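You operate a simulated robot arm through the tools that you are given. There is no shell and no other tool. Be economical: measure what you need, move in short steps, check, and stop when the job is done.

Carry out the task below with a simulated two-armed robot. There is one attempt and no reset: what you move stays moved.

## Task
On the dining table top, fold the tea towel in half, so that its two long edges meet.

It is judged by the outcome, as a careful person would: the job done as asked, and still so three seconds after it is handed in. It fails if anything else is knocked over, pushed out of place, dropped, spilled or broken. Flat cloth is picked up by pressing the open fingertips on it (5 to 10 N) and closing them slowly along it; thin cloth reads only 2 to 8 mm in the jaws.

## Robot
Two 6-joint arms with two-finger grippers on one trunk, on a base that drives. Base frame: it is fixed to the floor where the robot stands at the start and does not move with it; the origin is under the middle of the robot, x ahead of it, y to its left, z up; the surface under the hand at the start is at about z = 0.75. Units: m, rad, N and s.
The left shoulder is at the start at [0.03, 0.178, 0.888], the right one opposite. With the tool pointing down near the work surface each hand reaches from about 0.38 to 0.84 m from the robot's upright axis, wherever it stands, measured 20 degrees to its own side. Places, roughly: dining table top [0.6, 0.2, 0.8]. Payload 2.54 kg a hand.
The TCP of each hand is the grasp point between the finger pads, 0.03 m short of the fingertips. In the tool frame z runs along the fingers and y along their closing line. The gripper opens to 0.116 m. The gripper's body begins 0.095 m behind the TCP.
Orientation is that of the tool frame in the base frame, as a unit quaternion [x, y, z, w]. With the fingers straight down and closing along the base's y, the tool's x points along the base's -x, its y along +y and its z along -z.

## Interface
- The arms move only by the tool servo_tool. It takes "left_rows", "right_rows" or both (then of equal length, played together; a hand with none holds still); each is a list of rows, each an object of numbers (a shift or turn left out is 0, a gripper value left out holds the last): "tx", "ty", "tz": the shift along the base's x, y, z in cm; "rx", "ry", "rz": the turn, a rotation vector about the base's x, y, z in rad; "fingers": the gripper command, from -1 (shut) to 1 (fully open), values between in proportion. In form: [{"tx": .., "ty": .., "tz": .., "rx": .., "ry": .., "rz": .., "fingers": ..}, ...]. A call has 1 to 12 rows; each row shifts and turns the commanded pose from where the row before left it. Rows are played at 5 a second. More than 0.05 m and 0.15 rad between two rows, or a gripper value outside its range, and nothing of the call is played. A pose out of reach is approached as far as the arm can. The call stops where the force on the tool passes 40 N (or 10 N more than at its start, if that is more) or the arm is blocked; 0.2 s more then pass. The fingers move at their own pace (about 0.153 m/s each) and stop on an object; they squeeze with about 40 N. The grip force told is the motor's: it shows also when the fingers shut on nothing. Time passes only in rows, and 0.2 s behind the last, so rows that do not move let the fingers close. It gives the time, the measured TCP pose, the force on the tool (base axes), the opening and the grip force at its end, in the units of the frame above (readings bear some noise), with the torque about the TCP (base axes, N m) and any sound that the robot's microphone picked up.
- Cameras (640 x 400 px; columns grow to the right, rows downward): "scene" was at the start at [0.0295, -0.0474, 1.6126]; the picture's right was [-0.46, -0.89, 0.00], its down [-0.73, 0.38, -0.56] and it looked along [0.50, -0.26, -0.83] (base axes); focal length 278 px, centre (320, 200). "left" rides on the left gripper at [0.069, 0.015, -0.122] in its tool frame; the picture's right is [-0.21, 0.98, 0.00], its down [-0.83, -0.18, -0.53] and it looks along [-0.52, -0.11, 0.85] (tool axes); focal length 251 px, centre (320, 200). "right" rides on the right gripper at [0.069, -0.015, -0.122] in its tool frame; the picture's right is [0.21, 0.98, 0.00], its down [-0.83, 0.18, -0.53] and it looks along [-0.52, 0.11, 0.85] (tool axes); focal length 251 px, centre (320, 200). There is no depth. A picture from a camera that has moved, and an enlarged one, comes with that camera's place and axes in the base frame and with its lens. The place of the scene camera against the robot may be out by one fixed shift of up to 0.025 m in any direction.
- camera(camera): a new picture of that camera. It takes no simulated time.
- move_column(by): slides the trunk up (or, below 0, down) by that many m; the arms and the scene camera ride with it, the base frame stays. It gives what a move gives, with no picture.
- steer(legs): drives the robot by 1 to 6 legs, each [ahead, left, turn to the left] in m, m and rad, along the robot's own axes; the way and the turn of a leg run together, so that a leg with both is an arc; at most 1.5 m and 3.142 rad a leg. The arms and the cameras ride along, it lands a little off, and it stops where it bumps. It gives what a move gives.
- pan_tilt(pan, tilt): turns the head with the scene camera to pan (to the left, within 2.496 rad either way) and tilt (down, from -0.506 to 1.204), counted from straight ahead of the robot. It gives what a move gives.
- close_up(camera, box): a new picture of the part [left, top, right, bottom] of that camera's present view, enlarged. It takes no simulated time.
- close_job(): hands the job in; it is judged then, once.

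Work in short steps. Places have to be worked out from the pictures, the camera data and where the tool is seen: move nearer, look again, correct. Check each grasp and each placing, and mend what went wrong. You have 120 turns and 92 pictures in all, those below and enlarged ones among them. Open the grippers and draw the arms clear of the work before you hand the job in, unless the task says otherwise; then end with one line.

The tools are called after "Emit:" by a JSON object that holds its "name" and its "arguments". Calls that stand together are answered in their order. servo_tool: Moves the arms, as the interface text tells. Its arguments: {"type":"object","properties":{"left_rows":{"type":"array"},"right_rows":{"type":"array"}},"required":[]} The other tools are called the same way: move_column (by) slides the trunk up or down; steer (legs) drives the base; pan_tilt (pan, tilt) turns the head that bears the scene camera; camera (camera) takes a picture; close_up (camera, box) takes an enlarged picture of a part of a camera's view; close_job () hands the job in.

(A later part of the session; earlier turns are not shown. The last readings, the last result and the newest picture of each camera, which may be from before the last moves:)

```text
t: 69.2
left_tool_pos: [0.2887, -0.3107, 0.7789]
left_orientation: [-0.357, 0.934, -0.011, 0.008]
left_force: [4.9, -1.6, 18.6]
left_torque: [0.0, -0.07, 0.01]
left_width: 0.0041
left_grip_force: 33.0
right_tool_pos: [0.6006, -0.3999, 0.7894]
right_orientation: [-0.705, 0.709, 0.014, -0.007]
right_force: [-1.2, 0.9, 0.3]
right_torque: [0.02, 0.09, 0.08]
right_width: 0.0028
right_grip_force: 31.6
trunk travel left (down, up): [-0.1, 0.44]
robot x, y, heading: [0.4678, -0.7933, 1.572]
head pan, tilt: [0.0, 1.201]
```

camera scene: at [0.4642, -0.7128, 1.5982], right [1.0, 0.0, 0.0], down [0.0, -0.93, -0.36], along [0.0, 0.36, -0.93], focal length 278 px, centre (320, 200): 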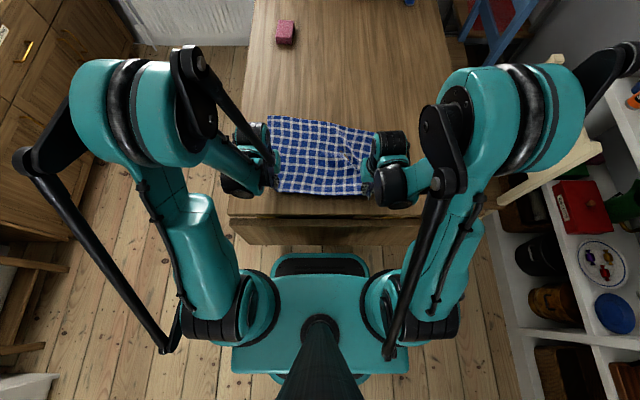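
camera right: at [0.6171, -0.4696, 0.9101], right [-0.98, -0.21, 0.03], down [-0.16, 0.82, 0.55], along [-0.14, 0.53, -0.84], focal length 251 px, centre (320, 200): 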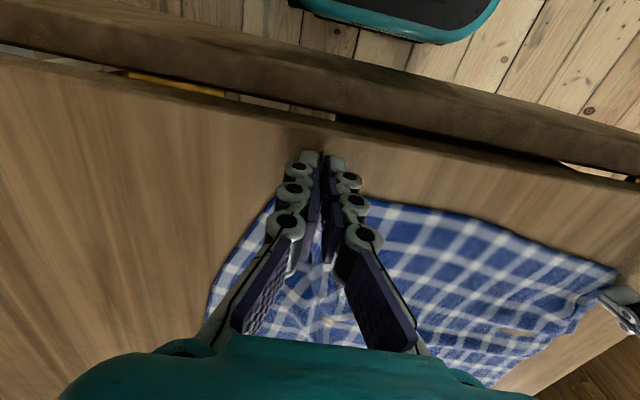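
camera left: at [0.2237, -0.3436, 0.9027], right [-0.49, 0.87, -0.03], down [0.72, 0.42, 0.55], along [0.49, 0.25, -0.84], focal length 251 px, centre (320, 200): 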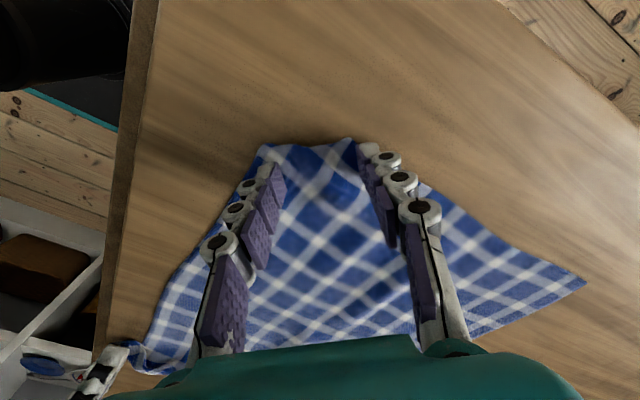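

The left holds 4.1 mm now. I lift both and spread the right corner outward toward x of about 0.67 while unwinding the left yaw partway.

Emit:
{"name": "servo_tool", "arguments": {"left_rows": [{"tz": 1.0}, {"tz": 1.5}, {"tz": 1.5, "ty": 0.5, "rz": 0.1}, {"tz": 1.5, "ty": 0.5, "rz": 0.1}, {"tz": 1.0, "ty": 1.0, "rz": 0.1}, {"tz": 0.5, "ty": 1.0, "rz": 0.1}, {"rz": 0.1, "ty": 1.0}, {}], "right_rows": [{"tz": 1.0}, {"tz": 1.5}, {"tz": 1.5, "tx": 1.0, "ty": 0.8}, {"tz": 1.5, "tx": 1.5, "ty": 0.8}, {"tz": 1.0, "tx": 1.5, "ty": 1.2}, {"tz": 0.5, "tx": 1.5, "ty": 1.2}, {"tx": 1.0, "ty": 1.2}, {}]}}

Emit:
{"name": "camera", "arguments": {"camera": "left"}}

Emit:
{"name": "camera", "arguments": {"camera": "right"}}

```text
t: 71.0
left_tool_pos: [0.2891, -0.2704, 0.8477]
left_orientation: [-0.578, 0.816, -0.009, 0.012]
left_force: [10.2, -1.6, 0.4]
left_torque: [0.0, -0.35, 0.08]
left_width: 0.0041
left_grip_force: 33.1
right_tool_pos: [0.6638, -0.3483, 0.8562]
right_orientation: [-0.704, 0.71, 0.014, -0.007]
right_force: [-11.2, 1.4, -0.3]
right_torque: [0.05, 0.29, 0.2]
right_width: 0.0029
right_grip_force: 31.0
trunk travel left (down, up): [-0.1, 0.44]
robot x, y, heading: [0.4679, -0.7951, 1.578]
head pan, tilt: [0.0, 1.201]
```

```text
26 pictures are left
camera left: at [0.2489, -0.3302, 0.9695], right [-0.85, 0.53, -0.03], down [0.43, 0.72, 0.55], along [0.31, 0.45, -0.84], focal length 251 px, centre (320, 200)
```

left: 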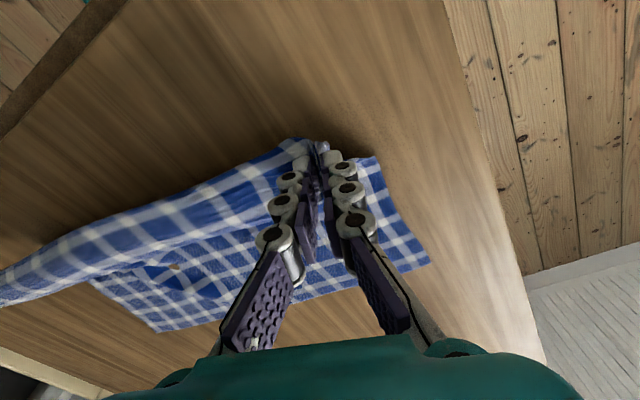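

```text
25 pictures are left
camera right: at [0.6822, -0.419, 0.9775], right [-0.98, -0.21, 0.03], down [-0.16, 0.82, 0.55], along [-0.14, 0.53, -0.84], focal length 251 px, centre (320, 200)
```

right: 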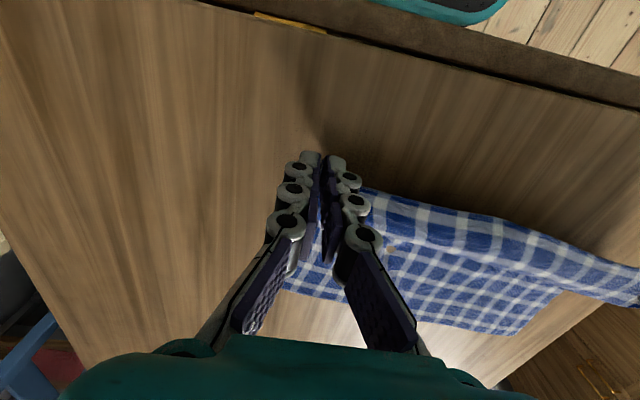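

The hem is taut and straight between the hands, with 10 N tension. I ease that slightly and carry the hem along a 0.15 m arc about the middle line, parallel to the far edge, which runs from (0.262,-0.067) to (0.693,-0.128).

Emit:
{"name": "servo_tool", "arguments": {"left_rows": [{"tx": 0.6, "ty": 1.2, "tz": 1.8, "rz": 0.055}, {"tx": 0.5, "ty": 1.2, "tz": 1.8, "rz": 0.055}, {"tx": 0.5, "ty": 1.3, "tz": 1.8, "rz": 0.055}, {"tx": 0.5, "ty": 1.3, "tz": 1.8, "rz": 0.055}, {"ty": 2.5, "tz": -0.3, "rx": -0.04}, {"ty": 2.5, "tz": -0.8, "rx": -0.04}, {"ty": 2.5, "tz": -1.2, "rx": -0.04}, {"ty": 2.5, "tz": -1.7, "rx": -0.04}, {}], "right_rows": [{"tx": 0.0, "ty": 1.7, "tz": 1.6}, {"tx": 0.5, "ty": 1.8, "tz": 1.6}, {"tx": 0.5, "ty": 1.8, "tz": 1.6}, {"tx": 0.5, "ty": 1.8, "tz": 1.6}, {"ty": 2.5, "tz": -0.3, "rx": -0.04}, {"ty": 2.5, "tz": -0.8, "rx": -0.04}, {"ty": 2.5, "tz": -1.2, "rx": -0.04}, {"ty": 2.4, "tz": -1.7, "rx": -0.04}, {}]}}

Emit:
{"name": "camera", "arguments": {"camera": "left"}}

Emit:
{"name": "camera", "arguments": {"camera": "right"}}

```text
t: 73.0
left_tool_pos: [0.3072, -0.1209, 0.8824]
left_orientation: [-0.663, 0.745, -0.067, -0.041]
left_force: [4.1, -0.8, -0.4]
left_torque: [0.01, -0.11, 0.0]
left_width: 0.0038
left_grip_force: 33.3
right_tool_pos: [0.6803, -0.1791, 0.8791]
right_orientation: [-0.702, 0.708, -0.043, -0.064]
right_force: [-4.8, 0.4, -0.7]
right_torque: [0.05, 0.47, -0.02]
right_width: 0.0026
right_grip_force: 29.5
trunk travel left (down, up): [-0.1, 0.44]
robot x, y, heading: [0.4646, -0.79, 1.578]
head pan, tilt: [0.0, 1.201]
```

```text
24 pictures are left
camera left: at [0.2828, -0.1682, 1.012], right [-0.94, 0.32, -0.08], down [0.26, 0.87, 0.41], along [0.2, 0.37, -0.91], focal length 251 px, centre (320, 200)
```

left: 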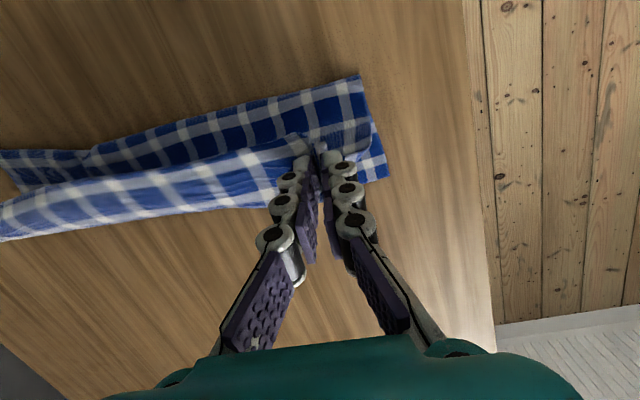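

```text
23 pictures are left
camera right: at [0.6973, -0.2298, 1.0107], right [-0.98, -0.2, 0.06], down [-0.16, 0.9, 0.41], along [-0.14, 0.39, -0.91], focal length 251 px, centre (320, 200)
```

right: 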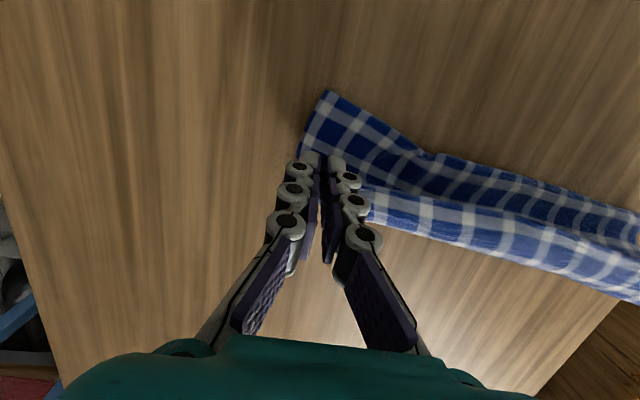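

The hem is again turning back at the pads, since the hands cannot flip it. The grips are almost point-like at the corners, so yawing each hand outward (left clockwise, right counter-clockwise) will make the corners point toward the far side. I draw back toward the fold line and start that turn.

Emit:
{"name": "servo_tool", "arguments": {"left_rows": [{"ty": -2, "tz": 1, "rx": 0.04}, {"ty": -2, "tz": 1, "rx": 0.04}, {"ty": -2.2, "rx": 0.04}, {"ty": -2.2, "tz": -0.5, "rx": 0.04}, {"ty": -2, "tz": -1, "rz": -0.14}, {"ty": -2, "tz": -1, "rz": -0.14}, {"rz": -0.14}, {"rz": -0.14}, {"rz": -0.14}, {"rz": -0.14}, {}], "right_rows": [{"ty": -2, "tz": 1, "rx": 0.04}, {"ty": -2, "tz": 1, "rx": 0.04}, {"ty": -2.2, "rx": 0.04}, {"ty": -2.2, "tz": -0.5, "rx": 0.04}, {"ty": -2, "tz": -1, "rz": 0.14}, {"ty": -2, "tz": -1, "rz": 0.14}, {"rz": 0.14}, {"rz": 0.14}, {"rz": 0.14}, {"rz": 0.14}, {}]}}

```text
t: 75.3
left_tool_pos: [0.3093, -0.2446, 0.8764]
left_orientation: [-0.3, 0.954, -0.012, 0.008]
left_force: [0.2, -0.1, 0.3]
left_torque: [-0.02, -0.02, 0.05]
left_width: 0.0038
left_grip_force: 32.8
right_tool_pos: [0.6803, -0.3037, 0.8751]
right_orientation: [0.933, -0.36, -0.009, 0.012]
right_force: [-0.1, -0.9, 3.4]
right_torque: [0.04, -0.03, 0.0]
right_width: 0.0003
right_grip_force: 30.1
trunk travel left (down, up): [-0.1, 0.44]
robot x, y, heading: [0.4682, -0.7928, 1.578]
head pan, tilt: [0.0, 1.201]
```

The right now reads 0.3 mm with no tension, so the corner may have slipped. I look.

Emit:
{"name": "camera", "arguments": {"camera": "right"}}

Emit:
{"name": "camera", "arguments": {"camera": "left"}}

```text
22 pictures are left
camera right: at [0.7442, -0.3358, 0.9965], right [-0.5, -0.87, 0.03], down [-0.72, 0.43, 0.55], along [-0.49, 0.25, -0.84], focal length 251 px, centre (320, 200)
```

right: 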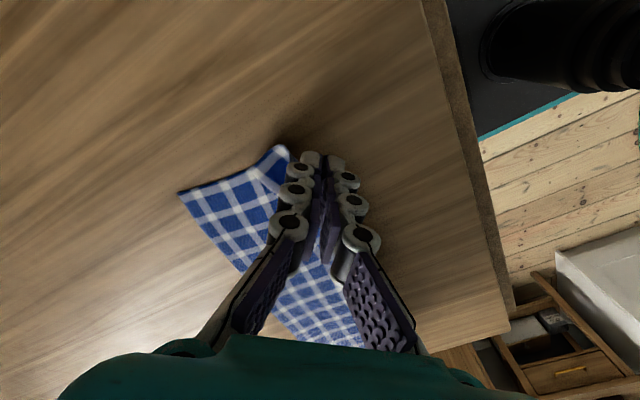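

```text
21 pictures are left
camera left: at [0.2415, -0.2697, 0.9975], right [-0.38, 0.92, -0.03], down [0.77, 0.33, 0.55], along [0.51, 0.19, -0.84], focal length 251 px, centre (320, 200)
```

left: 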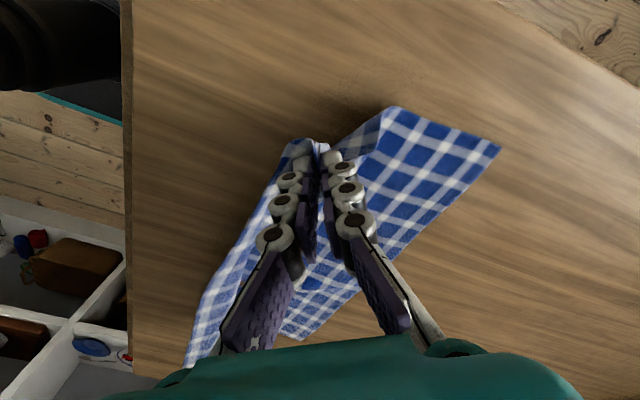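

The right corner slipped free, but the left still holds firmly. I finish the left corner alone, turning it further while carrying it to the far-left corner at (0.262,-0.066), and lift the right hand away.

Emit:
{"name": "servo_tool", "arguments": {"left_rows": [{"tx": -0.38, "ty": 1.83, "tz": 0.5, "rz": -0.135}, {"tx": -0.38, "ty": 1.83, "tz": 0.5, "rz": -0.135}, {"tx": -0.38, "ty": 1.83, "rz": -0.135}, {"tx": -0.38, "ty": 1.83, "tz": -0.5, "rz": -0.135}, {"tx": -0.38, "ty": 1.83, "tz": -1, "rz": -0.135}, {"tx": -0.38, "ty": 1.83, "tz": -1.3, "rz": -0.135}, {"tx": -0.38, "ty": 1.83, "tz": -1.5, "rz": -0.135}, {"tx": -0.38, "ty": 1.83, "tz": -1.5, "rz": -0.135}, {"tx": -0.38, "ty": 1.83, "tz": -1.2, "rz": -0.135}, {}], "right_rows": [{"tz": 4}, {"tz": 4}, {"tx": 3}, {"tx": 3}, {"rz": -0.13}, {"rz": -0.13}, {"rz": -0.13}, {"rz": -0.13}, {"rz": -0.13}, {"rz": -0.13}]}}

Emit:
{"name": "camera", "arguments": {"camera": "left"}}

Emit:
{"name": "camera", "arguments": {"camera": "scene"}}

```text
t: 77.5
left_tool_pos: [0.2759, -0.0795, 0.8139]
left_orientation: [0.298, 0.955, -0.014, 0.0]
left_force: [-0.9, -0.4, 0.2]
left_torque: [0.0, -0.02, 0.05]
left_width: 0.0035
left_grip_force: 32.5
right_tool_pos: [0.7397, -0.3023, 0.9547]
right_orientation: [0.725, -0.688, -0.013, 0.008]
right_force: [0.0, -0.2, 0.0]
right_torque: [0.0, -0.01, -0.01]
right_width: 0.0
right_grip_force: 28.5
trunk travel left (down, up): [-0.1, 0.44]
robot x, y, heading: [0.4677, -0.7929, 1.577]
head pan, tilt: [0.0, 1.201]
```

```text
20 pictures are left
camera left: at [0.229, -0.024, 0.9364], right [0.73, 0.68, -0.03], down [0.58, -0.6, 0.55], along [0.36, -0.41, -0.84], focal length 251 px, centre (320, 200)
```

left: 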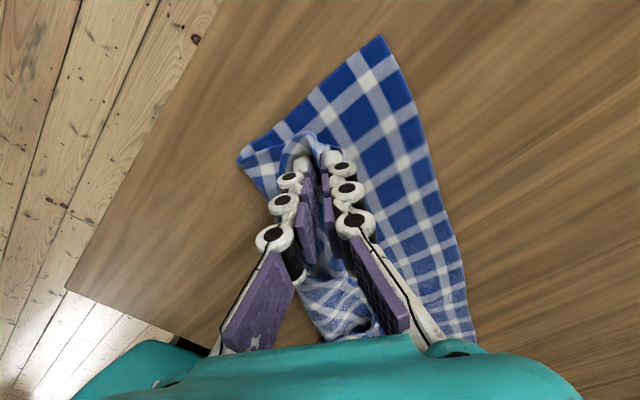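

```text
19 pictures are left
camera scene: at [0.4646, -0.7818, 1.5983], right [1.0, 0.01, 0.0], down [0.0, -0.93, -0.36], along [0.0, 0.36, -0.93], focal length 278 px, centre (320, 200)
```

scene: 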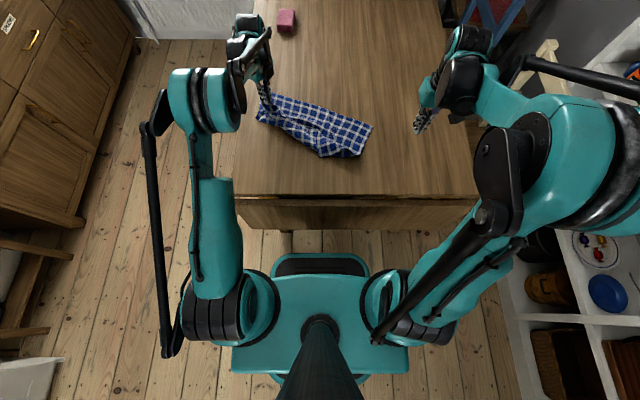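

The left corner hangs inside, and the far-left corner has moved to about (0.253,-0.001) with the fold at y of -0.13. I carry the left corner over the remaining 7 cm and lower it.

Emit:
{"name": "servo_tool", "arguments": {"left_rows": [{"tz": 2.0, "ty": 0.5}, {"ty": 2, "tz": 0.5, "tx": -0.3}, {"ty": 2, "tx": -0.3}, {"ty": 1.5, "tz": -1, "tx": -0.2}, {"ty": 0.5, "tz": -2}, {"tz": -1.2}, {}]}}

Emit:
{"name": "camera", "arguments": {"camera": "left"}}

```text
t: 79.2
left_tool_pos: [0.2667, -0.0146, 0.7987]
left_orientation: [0.297, 0.955, -0.014, 0.0]
left_force: [-0.1, 0.8, 0.1]
left_torque: [-0.01, -0.03, 0.04]
left_width: 0.0034
left_grip_force: 32.6
right_tool_pos: [0.7397, -0.3033, 0.9549]
right_orientation: [0.726, -0.688, -0.014, 0.008]
right_force: [-0.3, -0.1, -0.3]
right_torque: [0.01, 0.0, -0.01]
right_width: 0.0
right_grip_force: 28.6
trunk travel left (down, up): [-0.1, 0.44]
robot x, y, heading: [0.4672, -0.7934, 1.576]
head pan, tilt: [0.0, 1.201]
```

```text
18 pictures are left
camera left: at [0.2205, 0.0402, 0.9199], right [0.73, 0.68, -0.03], down [0.58, -0.6, 0.55], along [0.36, -0.41, -0.84], focal length 251 px, centre (320, 200)
```

left: 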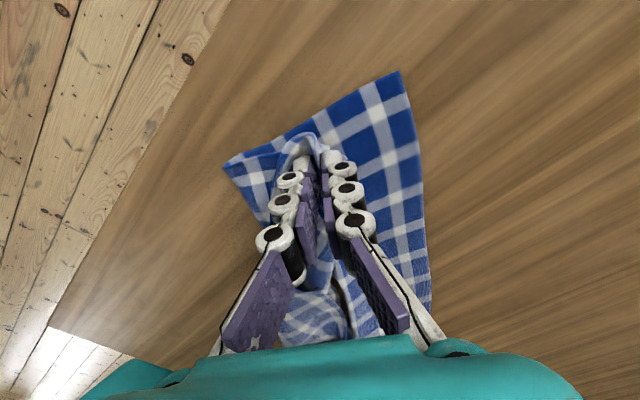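

The sheet moved along with the hand, so I need a clear view of the whole configuration before going on.

Emit:
{"name": "close_up", "arguments": {"camera": "scene", "box": [230, 60, 390, 160]}}

```text
4.00 times, centred on (310, 110) of scene
camera zoom: at [0.4645, -0.7814, 1.5982], right [1.0, 0.01, 0.0], down [0.0, -0.93, -0.36], along [0.0, 0.36, -0.93], focal length 1112 px, centre (360, 560)
```

zoom: 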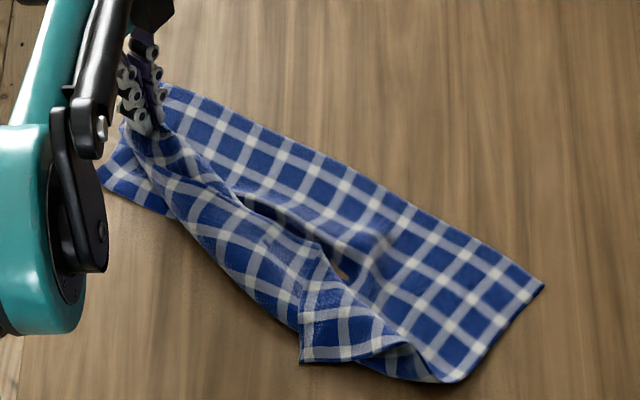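

The cloth slides freely and has rotated. A better plan is to flatten it again, then fold the far hem toward the robot: tilting the fingers away from me is the natural wrist direction, so that hem will turn over properly. First I pull the held left corner back to the near side.

Emit:
{"name": "servo_tool", "arguments": {"left_rows": [{"tz": 2, "ty": -1.5, "rz": 0.1}, {"tz": 2, "ty": -2.7, "rz": 0.12}, {"tz": 1, "ty": -2.8, "rz": 0.12}, {"ty": -2.8, "rz": 0.12}, {"ty": -2.8, "rz": 0.12}, {"ty": -2.8, "rz": 0.12}, {"ty": -2.8, "rz": 0.12}, {"ty": -2.8, "rz": 0.12}, {"ty": -2.8, "tz": -1, "rz": 0.12}, {"ty": -2.8, "tz": -1.5, "rz": 0.12}, {"ty": -2.8, "tz": -1.5, "rz": 0.12}, {"ty": -2, "tz": -1}]}}

Emit:
{"name": "camera", "arguments": {"camera": "scene"}}

```text
t: 81.8
left_tool_pos: [0.2669, -0.3296, 0.7983]
left_orientation: [-0.344, 0.939, -0.012, 0.009]
left_force: [-1.0, -0.1, -0.1]
left_torque: [0.0, 0.01, -0.02]
left_width: 0.0036
left_grip_force: 32.4
right_tool_pos: [0.739, -0.3025, 0.9557]
right_orientation: [0.726, -0.688, -0.014, 0.007]
right_force: [-0.4, -0.3, -0.3]
right_torque: [-0.01, 0.02, -0.01]
right_width: 0.0
right_grip_force: 28.5
trunk travel left (down, up): [-0.1, 0.44]
robot x, y, heading: [0.4667, -0.796, 1.573]
head pan, tilt: [0.0, 1.201]
```

```text
16 pictures are left
camera scene: at [0.4645, -0.7816, 1.5982], right [1.0, 0.01, 0.0], down [0.0, -0.93, -0.36], along [0.0, 0.36, -0.93], focal length 278 px, centre (320, 200)
```

scene: 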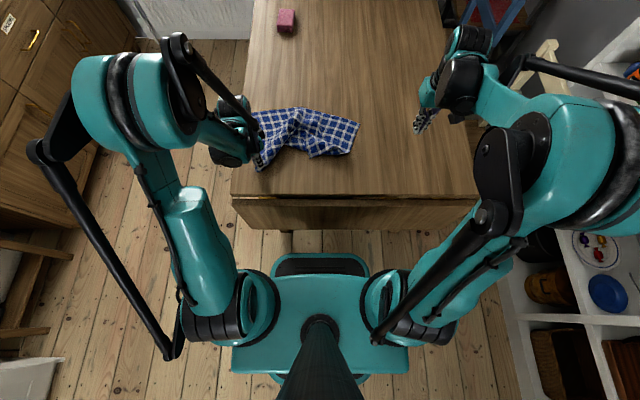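

I enlarge the cloth to find the right near corner.

Emit:
{"name": "close_up", "arguments": {"camera": "scene", "box": [230, 90, 390, 190]}}

```text
4.00 times, centred on (310, 140) of scene
camera zoom: at [0.4645, -0.7816, 1.5982], right [1.0, 0.01, 0.0], down [0.0, -0.93, -0.36], along [0.0, 0.36, -0.93], focal length 1112 px, centre (360, 440)
```

zoom: 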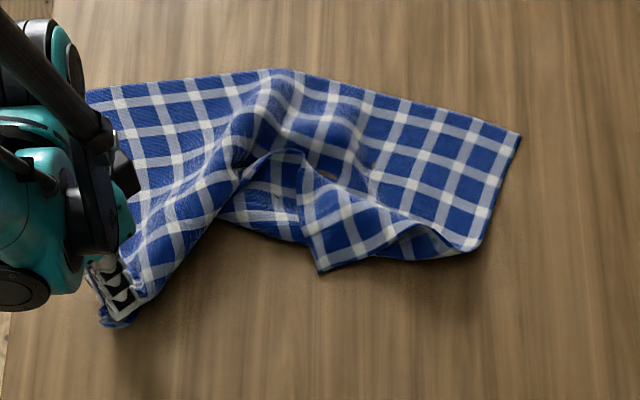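

The near-right corner lies folded over at about (0.428,-0.30). I bring the right hand, open, above it.

Emit:
{"name": "servo_tool", "arguments": {"right_rows": [{"tx": -3.86, "ty": 0.2, "fingers": -0.1}, {"tx": -3.86, "ty": 0.2}, {"tx": -3.86, "ty": 0.2}, {"tx": -3.86, "ty": 0.2}, {"tx": -3.86, "ty": 0.2}, {"tx": -3.86, "ty": 0.2}, {"tx": -3.86}, {"tx": -3.86}, {"tz": -4}, {"tz": -4}, {"tz": -4}, {"tz": -3}]}}

Emit:
{"name": "camera", "arguments": {"camera": "right"}}

```text
t: 84.3
left_tool_pos: [0.2666, -0.3292, 0.7981]
left_orientation: [-0.342, 0.94, -0.012, 0.009]
left_force: [-1.2, 0.0, 0.5]
left_torque: [0.0, 0.01, -0.02]
left_width: 0.0033
left_grip_force: 32.0
right_tool_pos: [0.4299, -0.2917, 0.8049]
right_orientation: [0.725, -0.688, -0.013, 0.009]
right_force: [0.0, 0.0, -0.3]
right_torque: [0.0, -0.02, 0.02]
right_width: 0.0522
right_grip_force: 0.0
trunk travel left (down, up): [-0.1, 0.44]
robot x, y, heading: [0.4693, -0.7944, 1.576]
head pan, tilt: [0.0, 1.201]
```

```text
14 pictures are left
camera right: at [0.4524, -0.3599, 0.9263], right [-0.96, -0.27, 0.03], down [-0.21, 0.81, 0.55], along [-0.17, 0.52, -0.84], focal length 251 px, centre (320, 200)
```

right: 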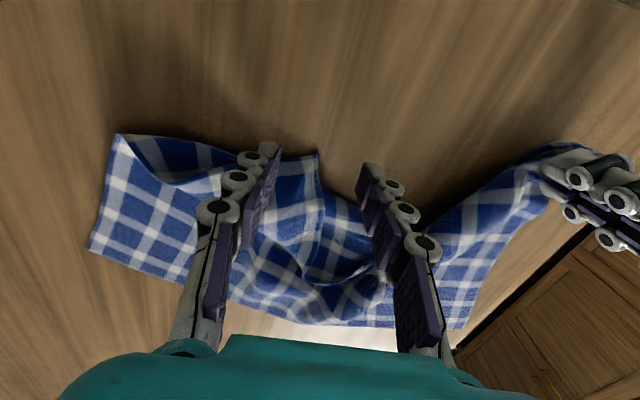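

The corner tip is at (0.429,-0.291), centred between the fingers. I move 1.2 cm in for overlap and press down.

Emit:
{"name": "servo_tool", "arguments": {"right_rows": [{"ty": 1.2}, {"tz": -1.0}, {"tz": -0.8}, {"tz": -0.4}, {"tz": -0.2}, {}]}}

```text
t: 85.8
left_tool_pos: [0.2676, -0.3293, 0.7996]
left_orientation: [-0.341, 0.94, -0.011, 0.009]
left_force: [0.2, 1.2, 0.9]
left_torque: [0.01, -0.02, -0.04]
left_width: 0.0035
left_grip_force: 32.6
right_tool_pos: [0.4324, -0.2776, 0.7819]
right_orientation: [0.725, -0.689, -0.013, 0.008]
right_force: [0.9, 1.3, 9.2]
right_torque: [0.17, -0.37, 0.06]
right_width: 0.0545
right_grip_force: 1.6
trunk travel left (down, up): [-0.1, 0.44]
robot x, y, heading: [0.4688, -0.7928, 1.575]
head pan, tilt: [0.0, 1.201]
```

I read 9 N contact, so I close slowly with slight downward compensation.

Emit:
{"name": "servo_tool", "arguments": {"right_rows": [{"fingers": -0.2, "tz": -0.03}, {"fingers": -0.3, "tz": -0.03}, {"fingers": -0.4, "tz": -0.03}, {"fingers": -0.5, "tz": -0.03}, {"fingers": -0.6, "tz": -0.03}, {"fingers": -0.7, "tz": -0.03}, {"fingers": -0.8, "tz": -0.03}, {"fingers": -0.9}, {"fingers": -1}, {}, {}]}}

```text
t: 86.5
left_tool_pos: [0.266, -0.3301, 0.7984]
left_orientation: [-0.341, 0.94, -0.012, 0.009]
left_force: [-1.0, 0.4, -0.1]
left_torque: [0.01, -0.02, -0.06]
left_width: 0.0033
left_grip_force: 32.4
right_tool_pos: [0.4343, -0.2797, 0.7822]
right_orientation: [0.725, -0.689, -0.012, 0.006]
right_force: [5.9, -1.5, 29.2]
right_torque: [0.27, -0.98, -0.1]
right_width: 0.0397
right_grip_force: 4.0
trunk travel left (down, up): [-0.1, 0.44]
robot x, y, heading: [0.465, -0.7925, 1.574]
head pan, tilt: [0.0, 1.201]
stopped in row 3 (right hand): the force on the tool passed its limit at 42 N (the readings are from after the stop); the commanded pose is now the measured one
```

The force rose too far, so I ease up 0.1 cm and close without the extra push.

Emit:
{"name": "servo_tool", "arguments": {"right_rows": [{"tz": 0.12}, {"fingers": -0.4}, {"fingers": -0.5}, {"fingers": -0.6}, {"fingers": -0.7, "tz": -0.02}, {"fingers": -0.8, "tz": -0.02}, {"fingers": -0.9, "tz": -0.02}, {"fingers": -1}, {}, {}]}}

```text
t: 88.8
left_tool_pos: [0.2656, -0.3298, 0.799]
left_orientation: [-0.341, 0.94, -0.012, 0.009]
left_force: [-0.2, -1.1, 0.7]
left_torque: [-0.01, 0.0, -0.05]
left_width: 0.0034
left_grip_force: 32.6
right_tool_pos: [0.4331, -0.278, 0.7807]
right_orientation: [0.725, -0.689, -0.011, 0.007]
right_force: [-0.9, 0.2, -3.3]
right_torque: [0.0, -0.05, 0.01]
right_width: 0.002
right_grip_force: 29.3
trunk travel left (down, up): [-0.1, 0.44]
robot x, y, heading: [0.4683, -0.7937, 1.581]
head pan, tilt: [0.0, 1.201]
```

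The right reads 2 mm. New idea: hang the cloth by this hem, set its lower hem down near me, lay half outward, then bring the held hem back toward me; in that direction the pads already hold the hem the right way round. I lift and spread first.

Emit:
{"name": "servo_tool", "arguments": {"right_rows": [{"tz": 1.0}, {"tz": 2.0}, {"tz": 3, "tx": 2}, {"tz": 3, "tx": 3, "ty": -0.6}, {"tz": 2, "tx": 3, "ty": -0.8}, {"tz": 2, "tx": 3, "ty": -0.8}, {"tz": 2, "tx": 3, "ty": -0.8}, {"tz": 2, "tx": 2.5, "ty": -0.8}, {"tz": 2, "tx": 2, "ty": -0.8}, {}], "left_rows": [{"tz": 1.0}, {"tz": 2.0}, {"tz": 2, "rz": 0.1}, {"tz": 2, "rz": 0.1}, {"tz": 2, "rz": 0.1}, {"tz": 2, "rz": 0.1}, {"tz": 2, "rz": 0.1}, {"tz": 2, "rz": 0.1}, {"tz": 2, "rz": 0.1}, {}]}}

Emit:
{"name": "camera", "arguments": {"camera": "scene"}}

```text
t: 91.0
left_tool_pos: [0.2675, -0.3282, 0.9686]
left_orientation: [-0.643, 0.766, -0.008, 0.013]
left_force: [0.3, -0.3, -0.9]
left_torque: [-0.01, -0.02, -0.02]
left_width: 0.0032
left_grip_force: 32.2
right_tool_pos: [0.6166, -0.3246, 0.9715]
right_orientation: [0.725, -0.688, -0.013, 0.007]
right_force: [-0.7, -2.5, 5.4]
right_torque: [-0.03, 0.02, -0.01]
right_width: 0.0007
right_grip_force: 30.2
trunk travel left (down, up): [-0.1, 0.44]
robot x, y, heading: [0.4708, -0.7895, 1.576]
head pan, tilt: [0.0, 1.201]
```

```text
13 pictures are left
camera scene: at [0.4644, -0.7808, 1.5982], right [1.0, 0.0, 0.0], down [0.0, -0.93, -0.36], along [0.0, 0.36, -0.93], focal length 278 px, centre (320, 200)
```

scene: 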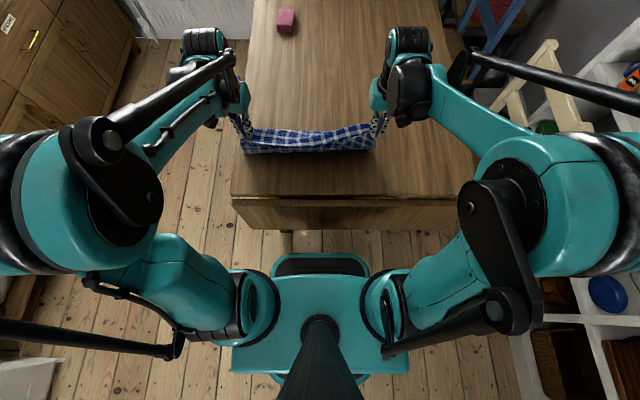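

Both hands hold and the cloth hangs between them. I raise until the lower hem just clears the table, and let it settle.

Emit:
{"name": "servo_tool", "arguments": {"left_rows": [{"tz": 2.5, "ty": -0.3}, {"tz": 2.5, "ty": -0.3}, {"tz": 2.5}, {"tz": 2.5}, {"tz": 2}, {}, {}, {}], "right_rows": [{"tz": 2.5, "tx": 0.5, "ty": -0.3}, {"tz": 2.5, "tx": 0.5, "ty": -0.3}, {"tz": 2.5, "tx": 0.5}, {"tz": 2.5}, {"tz": 2}, {}, {}, {}]}}

Emit:
{"name": "camera", "arguments": {"camera": "scene"}}

```text
t: 92.8
left_tool_pos: [0.2681, -0.3345, 1.0873]
left_orientation: [-0.644, 0.765, -0.008, 0.013]
left_force: [1.7, 0.8, -0.6]
left_torque: [0.0, -0.05, -0.04]
left_width: 0.0032
left_grip_force: 32.2
right_tool_pos: [0.6317, -0.3296, 1.0894]
right_orientation: [0.725, -0.688, -0.013, 0.008]
right_force: [-0.9, -0.1, -1.5]
right_torque: [-0.04, 0.0, 0.03]
right_width: 0.0047
right_grip_force: 31.5
trunk travel left (down, up): [-0.1, 0.44]
robot x, y, heading: [0.4699, -0.7939, 1.575]
head pan, tilt: [0.0, 1.201]
```

```text
12 pictures are left
camera scene: at [0.4646, -0.7814, 1.5982], right [1.0, 0.01, 0.0], down [0.0, -0.93, -0.36], along [0.0, 0.36, -0.93], focal length 278 px, centre (320, 200)
```

scene: 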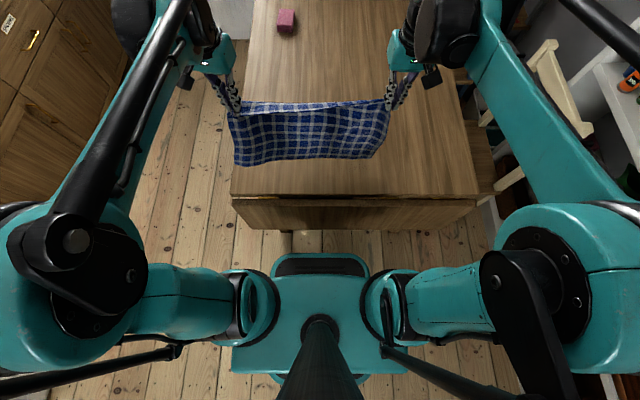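

The towel hangs flat and square. I shift 5 cm right to stay on the table, touch the lower hem down, and lay half of it outward by lowering while moving away.

Emit:
{"name": "servo_tool", "arguments": {"left_rows": [{"tx": 2.5}, {"tx": 2.5}, {}, {"tz": -1.5, "ty": 0.5}, {"tz": -1.5, "ty": 1.3}, {"tz": -1.5, "ty": 1.5}, {"tz": -1.5, "ty": 1.5}, {"tz": -1.5, "ty": 1.5}, {"tz": -1.5, "ty": 1.5}, {"tz": -1.5, "ty": 1.5}, {}], "right_rows": [{"tx": 2.5}, {"tx": 2.5}, {}, {"tz": -1.5, "ty": 0.5}, {"tz": -1.5, "ty": 1.3}, {"tz": -1.5, "ty": 1.5}, {"tz": -1.5, "ty": 1.5}, {"tz": -1.5, "ty": 1.5}, {"tz": -1.5, "ty": 1.5}, {"tz": -1.5, "ty": 1.5}, {}]}}

Emit:
{"name": "close_up", "arguments": {"camera": "scene", "box": [220, 60, 428, 190]}}

```text
t: 95.2
left_tool_pos: [0.3172, -0.2433, 0.9835]
left_orientation: [-0.643, 0.766, -0.008, 0.013]
left_force: [0.9, -0.4, -0.7]
left_torque: [0.01, -0.03, -0.01]
left_width: 0.0033
left_grip_force: 31.8
right_tool_pos: [0.6803, -0.238, 0.9871]
right_orientation: [0.725, -0.688, -0.012, 0.006]
right_force: [-0.4, -0.3, -0.3]
right_torque: [0.0, 0.01, 0.02]
right_width: 0.0044
right_grip_force: 31.6
trunk travel left (down, up): [-0.1, 0.44]
robot x, y, heading: [0.4694, -0.7918, 1.578]
head pan, tilt: [0.0, 1.201]
```

```text
3.08 times, centred on (324, 125) of scene
camera zoom: at [0.4646, -0.7825, 1.5983], right [1.0, 0.01, 0.0], down [0.0, -0.93, -0.36], along [0.0, 0.36, -0.93], focal length 855 px, centre (308, 431)
```

zoom: 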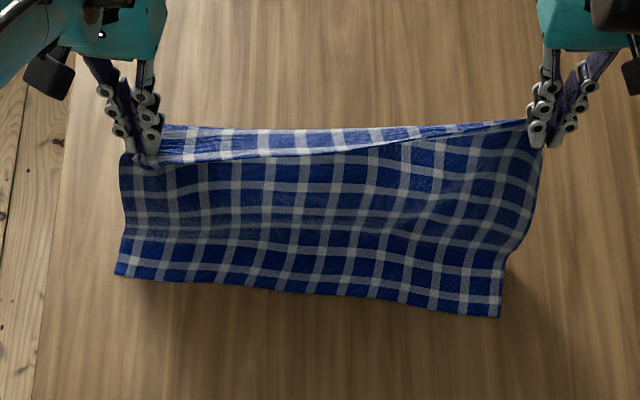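

The lower hem is down, slanting a little (left y about -0.262, right about -0.318). I lay out the rest of the lower half, moving the left hand farther so the fold stays parallel to it.

Emit:
{"name": "servo_tool", "arguments": {"left_rows": [{"ty": 1.8, "tz": -1.2}, {"ty": 1.8, "tz": -1.2}, {"ty": 1.8, "tz": -1.2}, {"ty": 1.8, "tz": -1.2}, {"ty": 1.8, "tz": -1.2}, {"ty": 1.8, "tz": -1.2}, {}], "right_rows": [{"ty": 1.1, "tz": -1.0}, {"ty": 1.1, "tz": -1.0}, {"ty": 1.1, "tz": -1.0}, {"ty": 1.1, "tz": -1.0}, {"ty": 1.1, "tz": -1.0}, {"ty": 1.1, "tz": -1.0}, {}]}}

Emit:
{"name": "close_up", "arguments": {"camera": "scene", "box": [220, 60, 428, 190]}}

```text
t: 96.8
left_tool_pos: [0.317, -0.1354, 0.9104]
left_orientation: [-0.644, 0.765, -0.009, 0.012]
left_force: [1.1, -0.4, -0.4]
left_torque: [0.0, -0.01, -0.04]
left_width: 0.0032
left_grip_force: 32.1
right_tool_pos: [0.6821, -0.1728, 0.9265]
right_orientation: [0.725, -0.688, -0.012, 0.007]
right_force: [-1.0, 0.5, -0.8]
right_torque: [0.05, 0.0, 0.05]
right_width: 0.0045
right_grip_force: 32.2
trunk travel left (down, up): [-0.1, 0.44]
robot x, y, heading: [0.4704, -0.7921, 1.574]
head pan, tilt: [0.0, 1.201]
```

```text
3.08 times, centred on (324, 125) of scene
camera zoom: at [0.4646, -0.7822, 1.5983], right [1.0, 0.01, 0.0], down [0.0, -0.93, -0.36], along [0.0, 0.36, -0.93], focal length 855 px, centre (308, 431)
```

zoom: 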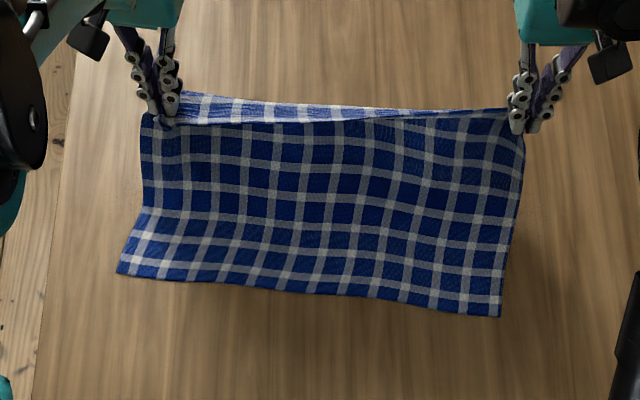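

The lower half lies flat with its hem unmoved. Now I bring the held hem back toward me in an arc, down over the lower hem.

Emit:
{"name": "servo_tool", "arguments": {"left_rows": [{"tx": -0.2, "ty": -2.4, "tz": -0.3}, {"tx": -0.2, "ty": -2.2, "tz": -0.6}, {"tx": -0.2, "ty": -1.9, "tz": -1.0}, {"tx": -0.2, "ty": -1.6, "tz": -1.4}, {"tx": -0.2, "ty": -1.3, "tz": -1.8}, {"tx": -0.2, "ty": -0.9, "tz": -2.1}, {"ty": -0.5, "tz": -1.8}, {"ty": -0.2, "tz": -1.0}, {}], "right_rows": [{"ty": -2.9, "tz": -0.3}, {"ty": -2.6, "tz": -0.7}, {"ty": -2.3, "tz": -1.1}, {"ty": -1.9, "tz": -1.6}, {"ty": -1.5, "tz": -2.1}, {"ty": -1.1, "tz": -2.4}, {"ty": -0.6, "tz": -2.2}, {"ty": -0.3, "tz": -1.2}, {}]}}

Emit:
{"name": "close_up", "arguments": {"camera": "scene", "box": [220, 75, 428, 205]}}

Emit:
{"name": "camera", "arguments": {"camera": "left"}}

```text
t: 98.8
left_tool_pos: [0.3041, -0.2449, 0.8108]
left_orientation: [-0.643, 0.766, -0.008, 0.013]
left_force: [8.7, -1.4, -0.1]
left_torque: [-0.06, -0.28, 0.03]
left_width: 0.0033
left_grip_force: 32.8
right_tool_pos: [0.6814, -0.3008, 0.8089]
right_orientation: [0.725, -0.689, -0.013, 0.007]
right_force: [-11.2, 2.8, 0.8]
right_torque: [-0.02, 0.43, 0.12]
right_width: 0.0025
right_grip_force: 28.8
trunk travel left (down, up): [-0.1, 0.44]
robot x, y, heading: [0.468, -0.7933, 1.572]
head pan, tilt: [0.0, 1.201]
```

```text
3.08 times, centred on (324, 140) of scene
camera zoom: at [0.4646, -0.7814, 1.5982], right [1.0, 0.0, 0.0], down [0.0, -0.93, -0.36], along [0.0, 0.36, -0.93], focal length 855 px, centre (308, 385)
```

zoom: 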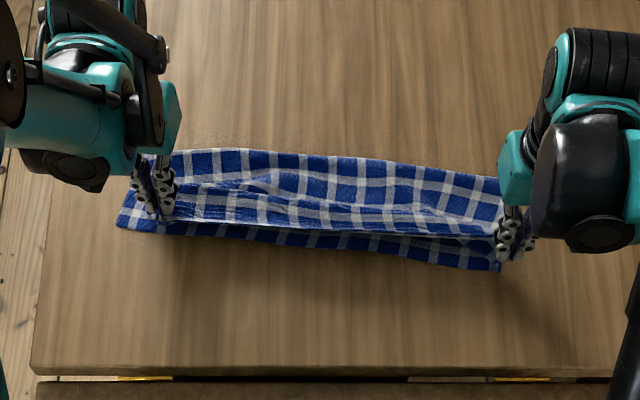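

```text
8 pictures are left
camera left: at [0.2753, -0.3107, 0.9324], right [-0.92, 0.38, -0.03], down [0.31, 0.78, 0.55], along [0.23, 0.5, -0.84], focal length 251 px, centre (320, 200)
```

left: 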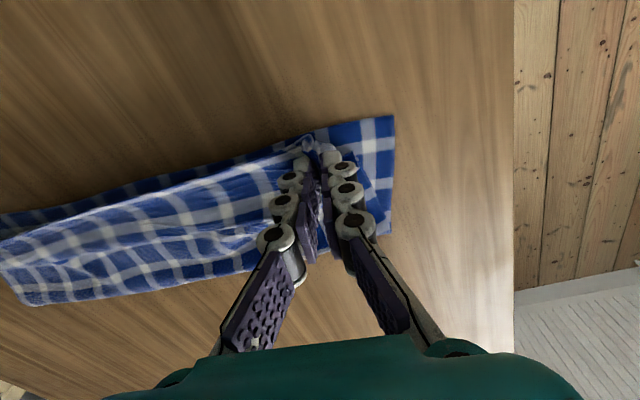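

The hem came over the right way round and lies within about a centimetre of the lower hem. I lower the last bit, nudge 0.5 cm toward the edge, and open slowly.

Emit:
{"name": "servo_tool", "arguments": {"left_rows": [{"tx": 0.2, "ty": -0.3, "tz": -0.8}, {"ty": -0.2, "tz": -0.6}, {}, {"fingers": -0.85}, {"fingers": -0.7}, {"fingers": -0.5}, {"fingers": -0.3}, {"fingers": -0.1}, {}, {"tz": 2}, {"tz": 4}, {"tz": 4}], "right_rows": [{"tx": -0.2, "ty": -0.4, "tz": -0.8}, {"ty": -0.3, "tz": -0.6}, {}, {"fingers": -0.85}, {"fingers": -0.7}, {"fingers": -0.5}, {"fingers": -0.3}, {"fingers": -0.1}, {}, {"tz": 2}, {"tz": 4}, {"tz": 4}]}}

Emit:
{"name": "servo_tool", "arguments": {"left_rows": [{"tz": 4}, {"tx": -4}, {"tx": -3}], "right_rows": [{"tz": 4}, {"tx": 4}, {"tx": 3}]}}

Emit:
{"name": "close_up", "arguments": {"camera": "scene", "box": [230, 90, 422, 210]}}

```text
t: 101.3
left_tool_pos: [0.3047, -0.2514, 0.8972]
left_orientation: [-0.643, 0.766, -0.008, 0.013]
left_force: [1.0, -0.5, -0.4]
left_torque: [0.06, 0.02, -0.03]
left_width: 0.0524
left_grip_force: 0.0
right_tool_pos: [0.6789, -0.31, 0.8971]
right_orientation: [0.726, -0.688, -0.013, 0.008]
right_force: [0.1, 0.1, 0.8]
right_torque: [0.01, -0.03, -0.02]
right_width: 0.0525
right_grip_force: 0.1
trunk travel left (down, up): [-0.1, 0.44]
robot x, y, heading: [0.4684, -0.7894, 1.58]
head pan, tilt: [0.0, 1.201]
```

```text
t: 102.2
left_tool_pos: [0.2357, -0.2519, 0.9389]
left_orientation: [-0.643, 0.766, -0.008, 0.013]
left_force: [-0.5, 0.3, -0.1]
left_torque: [0.03, -0.03, 0.0]
left_width: 0.0519
left_grip_force: 0.1
right_tool_pos: [0.7512, -0.3097, 0.936]
right_orientation: [0.725, -0.689, -0.012, 0.007]
right_force: [0.0, -0.6, -0.4]
right_torque: [0.05, -0.01, 0.01]
right_width: 0.0522
right_grip_force: 0.0
trunk travel left (down, up): [-0.1, 0.44]
robot x, y, heading: [0.4653, -0.7983, 1.574]
head pan, tilt: [0.0, 1.201]
```

```text
3.33 times, centred on (326, 150) of scene
camera zoom: at [0.4645, -0.7823, 1.5982], right [1.0, 0.0, 0.0], down [0.0, -0.93, -0.36], along [0.0, 0.36, -0.93], focal length 926 px, centre (300, 367)
```

zoom: 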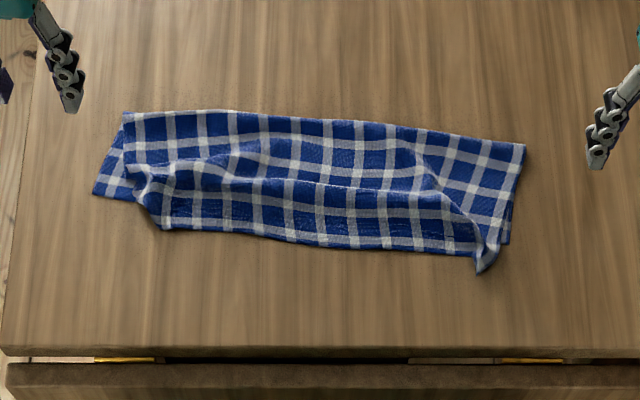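

The towel is folded in half and the layers are nearly aligned, but the top hem overshoots the lower hem by about 3 cm and both top corners are bunched inward. I'll re-grip the overhanging single-layer hem at the bunches and shift it back and outward.

Emit:
{"name": "servo_tool", "arguments": {"left_rows": [{"tx": 2.5, "ty": -1.1}, {"tx": 2.5, "ty": -1.1}, {"tx": 2.6, "ty": -1.2}, {"tz": -4.5}, {"tz": -4.5}, {"tz": -4.5}, {}], "right_rows": [{"tx": -3.4, "ty": -0.9}, {"tx": -3.4, "ty": -0.9}, {"tx": -3.5, "ty": -1.0}, {"tz": -4.5}, {"tz": -4.5}, {"tz": -4.5}, {}]}}

Emit:
{"name": "camera", "arguments": {"camera": "left"}}

Emit:
{"name": "camera", "arguments": {"camera": "right"}}

```text
t: 103.8
left_tool_pos: [0.3115, -0.2858, 0.8016]
left_orientation: [-0.643, 0.766, -0.007, 0.012]
left_force: [-0.1, -0.5, -0.6]
left_torque: [0.01, 0.01, 0.01]
left_width: 0.0523
left_grip_force: 0.0
right_tool_pos: [0.6471, -0.3373, 0.8008]
right_orientation: [0.725, -0.688, -0.013, 0.008]
right_force: [0.1, -0.5, 0.0]
right_torque: [0.02, 0.05, 0.01]
right_width: 0.0523
right_grip_force: 0.2
trunk travel left (down, up): [-0.1, 0.44]
robot x, y, heading: [0.4688, -0.7942, 1.577]
head pan, tilt: [0.0, 1.201]
```

```text
6 pictures are left
camera left: at [0.2826, -0.3512, 0.9228], right [-0.92, 0.38, -0.03], down [0.31, 0.78, 0.55], along [0.23, 0.5, -0.84], focal length 251 px, centre (320, 200)
```

left: 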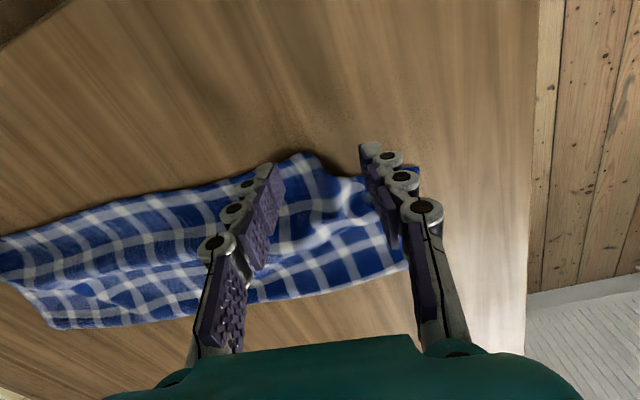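

```text
5 pictures are left
camera right: at [0.6699, -0.4083, 0.9232], right [-0.96, -0.27, 0.03], down [-0.21, 0.81, 0.55], along [-0.17, 0.52, -0.84], focal length 251 px, centre (320, 200)
```

right: 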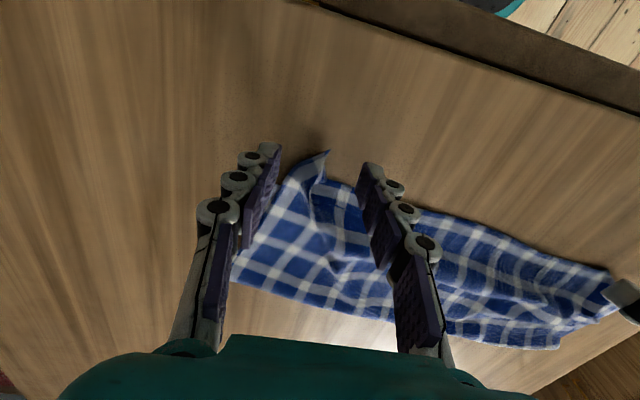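

Both hands straddle the overhanging top hem. I descend to contact.

Emit:
{"name": "servo_tool", "arguments": {"left_rows": [{"tz": -1.0}, {"tz": -0.7}, {"tz": -0.3}, {}], "right_rows": [{"tz": -1.0}, {"tz": -0.7}, {"tz": -0.3}, {}]}}

```text
t: 104.8
left_tool_pos: [0.3123, -0.2824, 0.7825]
left_orientation: [-0.643, 0.766, -0.008, 0.012]
left_force: [0.4, -0.4, 0.4]
left_torque: [0.01, -0.01, 0.01]
left_width: 0.0523
left_grip_force: 0.1
right_tool_pos: [0.647, -0.3389, 0.7818]
right_orientation: [0.725, -0.688, -0.013, 0.007]
right_force: [0.5, 0.2, 0.1]
right_torque: [0.0, 0.0, 0.01]
right_width: 0.0523
right_grip_force: 0.0
trunk travel left (down, up): [-0.1, 0.44]
robot x, y, heading: [0.4713, -0.7941, 1.574]
head pan, tilt: [0.0, 1.201]
```

Emit:
{"name": "servo_tool", "arguments": {"left_rows": [{"tz": -0.15}, {}], "right_rows": [{"tz": -0.12}, {}]}}

```text
t: 105.3
left_tool_pos: [0.3137, -0.2818, 0.7809]
left_orientation: [-0.643, 0.766, -0.007, 0.012]
left_force: [0.2, -0.9, 0.2]
left_torque: [0.01, -0.01, -0.02]
left_width: 0.0521
left_grip_force: 0.1
right_tool_pos: [0.6473, -0.3381, 0.7798]
right_orientation: [0.725, -0.689, -0.014, 0.006]
right_force: [0.8, 1.1, 1.4]
right_torque: [-0.03, -0.04, 0.03]
right_width: 0.0525
right_grip_force: 0.1
trunk travel left (down, up): [-0.1, 0.44]
robot x, y, heading: [0.4696, -0.7956, 1.574]
head pan, tilt: [0.0, 1.201]
```

The right is just touching and the left is a hair above, so I press slightly more.

Emit:
{"name": "servo_tool", "arguments": {"left_rows": [{"tz": -0.1}, {}], "right_rows": [{"tz": -0.05}, {}]}}

```text
t: 106.0
left_tool_pos: [0.3139, -0.2832, 0.7795]
left_orientation: [-0.643, 0.766, -0.008, 0.013]
left_force: [-0.7, 3.1, 9.2]
left_torque: [0.02, 0.22, -0.05]
left_width: 0.0538
left_grip_force: 1.3
right_tool_pos: [0.6475, -0.3399, 0.7805]
right_orientation: [0.725, -0.689, -0.013, 0.007]
right_force: [0.2, -0.6, 0.9]
right_torque: [0.01, 0.0, 0.03]
right_width: 0.0522
right_grip_force: 0.0
trunk travel left (down, up): [-0.1, 0.44]
robot x, y, heading: [0.4718, -0.7934, 1.577]
head pan, tilt: [0.0, 1.201]
```

I have contact, so I close both slowly with slight compensation.

Emit:
{"name": "servo_tool", "arguments": {"left_rows": [{"fingers": -0.2}, {"fingers": -0.3}, {"fingers": -0.4, "tz": -0.01}, {"fingers": -0.5, "tz": -0.02}, {"fingers": -0.6, "tz": -0.02}, {"fingers": -0.7, "tz": -0.02}, {"fingers": -0.8, "tz": -0.02}, {"fingers": -0.9}, {"fingers": -1}, {}, {}], "right_rows": [{"fingers": -0.2, "tz": -0.04}, {"fingers": -0.3, "tz": -0.02}, {"fingers": -0.4, "tz": -0.02}, {"fingers": -0.5, "tz": -0.02}, {"fingers": -0.6, "tz": -0.02}, {"fingers": -0.7, "tz": -0.02}, {"fingers": -0.8, "tz": -0.02}, {"fingers": -0.9}, {"fingers": -1}, {}, {}]}}

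```text
t: 107.0
left_tool_pos: [0.3151, -0.2847, 0.78]
left_orientation: [-0.642, 0.767, -0.009, 0.013]
left_force: [-1.5, -2.6, 8.9]
left_torque: [-0.13, 0.08, 0.02]
left_width: 0.0229
left_grip_force: 0.1
right_tool_pos: [0.6511, -0.3386, 0.7802]
right_orientation: [0.724, -0.69, -0.013, 0.004]
right_force: [14.1, 1.8, 27.5]
right_torque: [-0.11, -1.02, 0.14]
right_width: 0.0324
right_grip_force: 7.0
trunk travel left (down, up): [-0.1, 0.44]
robot x, y, heading: [0.4716, -0.789, 1.576]
head pan, tilt: [0.0, 1.201]
stopped in row 5 (right hand): the force on the tool passed its limit at 48 N (the readings are from after the stop); the commanded pose is now the measured one
```

The right pressed too hard again, so I ease it 0.1 cm and finish closing.

Emit:
{"name": "servo_tool", "arguments": {"left_rows": [{}, {"fingers": -0.65}, {"fingers": -0.7, "tz": -0.01}, {"fingers": -0.8, "tz": -0.02}, {"fingers": -0.9, "tz": -0.02}, {"fingers": -1}, {}, {}], "right_rows": [{"tz": 0.12}, {"fingers": -0.5}, {"fingers": -0.6}, {"fingers": -0.7}, {"fingers": -0.85, "tz": -0.02}, {"fingers": -1}, {}, {}]}}

```text
t: 108.8
left_tool_pos: [0.3143, -0.2827, 0.7788]
left_orientation: [-0.643, 0.766, -0.009, 0.013]
left_force: [-1.5, -0.2, 21.0]
left_torque: [0.0, -0.11, 0.01]
left_width: 0.0027
left_grip_force: 32.3
right_tool_pos: [0.6484, -0.339, 0.7812]
right_orientation: [0.725, -0.689, -0.013, 0.006]
right_force: [-2.1, -0.4, -2.5]
right_torque: [-0.01, 0.0, 0.06]
right_width: 0.0048
right_grip_force: 38.5
trunk travel left (down, up): [-0.1, 0.44]
robot x, y, heading: [0.4656, -0.7964, 1.575]
head pan, tilt: [0.0, 1.201]
```

Both hold (2.7 and 4.8 mm). I lift 3 cm, shift the hem back about 3 cm and outward, and look.

Emit:
{"name": "servo_tool", "arguments": {"left_rows": [{"tz": 1.5}, {"tz": 1.5}, {"tx": -0.6, "ty": 1.0, "tz": 0.5}, {"tx": -0.6, "ty": 1.0}, {"tx": -0.6, "ty": 1.0}, {"tz": -1.0}, {"tz": -0.7}, {}], "right_rows": [{"tz": 1.5}, {"tz": 1.5}, {"tx": 0.8, "ty": 1.2, "tz": 0.5}, {"tx": 0.8, "ty": 1.2}, {"tx": 0.9, "ty": 1.1}, {"tz": -1.0}, {"tz": -0.7}, {}]}}

Emit:
{"name": "close_up", "arguments": {"camera": "scene", "box": [230, 90, 422, 210]}}

```text
t: 110.6
left_tool_pos: [0.2972, -0.2528, 0.7965]
left_orientation: [-0.642, 0.767, -0.01, 0.013]
left_force: [28.9, -2.3, 1.1]
left_torque: [-0.08, -0.86, 0.0]
left_width: 0.0039
left_grip_force: 32.6
right_tool_pos: [0.6728, -0.3022, 0.7974]
right_orientation: [0.725, -0.688, -0.013, 0.007]
right_force: [-30.5, 1.6, -1.6]
right_torque: [0.04, 0.51, 0.51]
right_width: 0.0042
right_grip_force: 33.3
trunk travel left (down, up): [-0.1, 0.44]
robot x, y, heading: [0.4662, -0.793, 1.576]
head pan, tilt: [0.0, 1.201]
```

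```text
3.33 times, centred on (326, 150) of scene
camera zoom: at [0.4648, -0.7814, 1.5982], right [1.0, 0.0, 0.0], down [0.0, -0.93, -0.36], along [0.0, 0.36, -0.93], focal length 926 px, centre (300, 367)
```

zoom: 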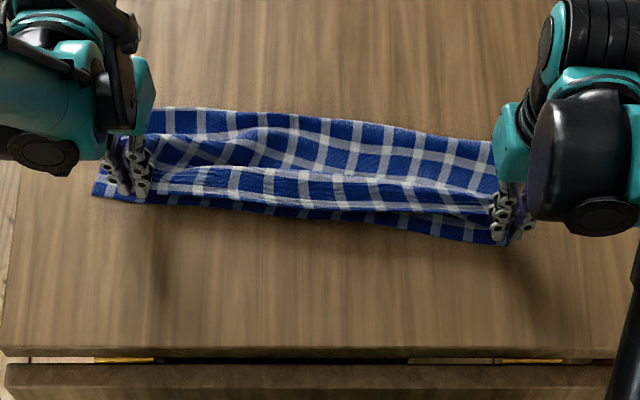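

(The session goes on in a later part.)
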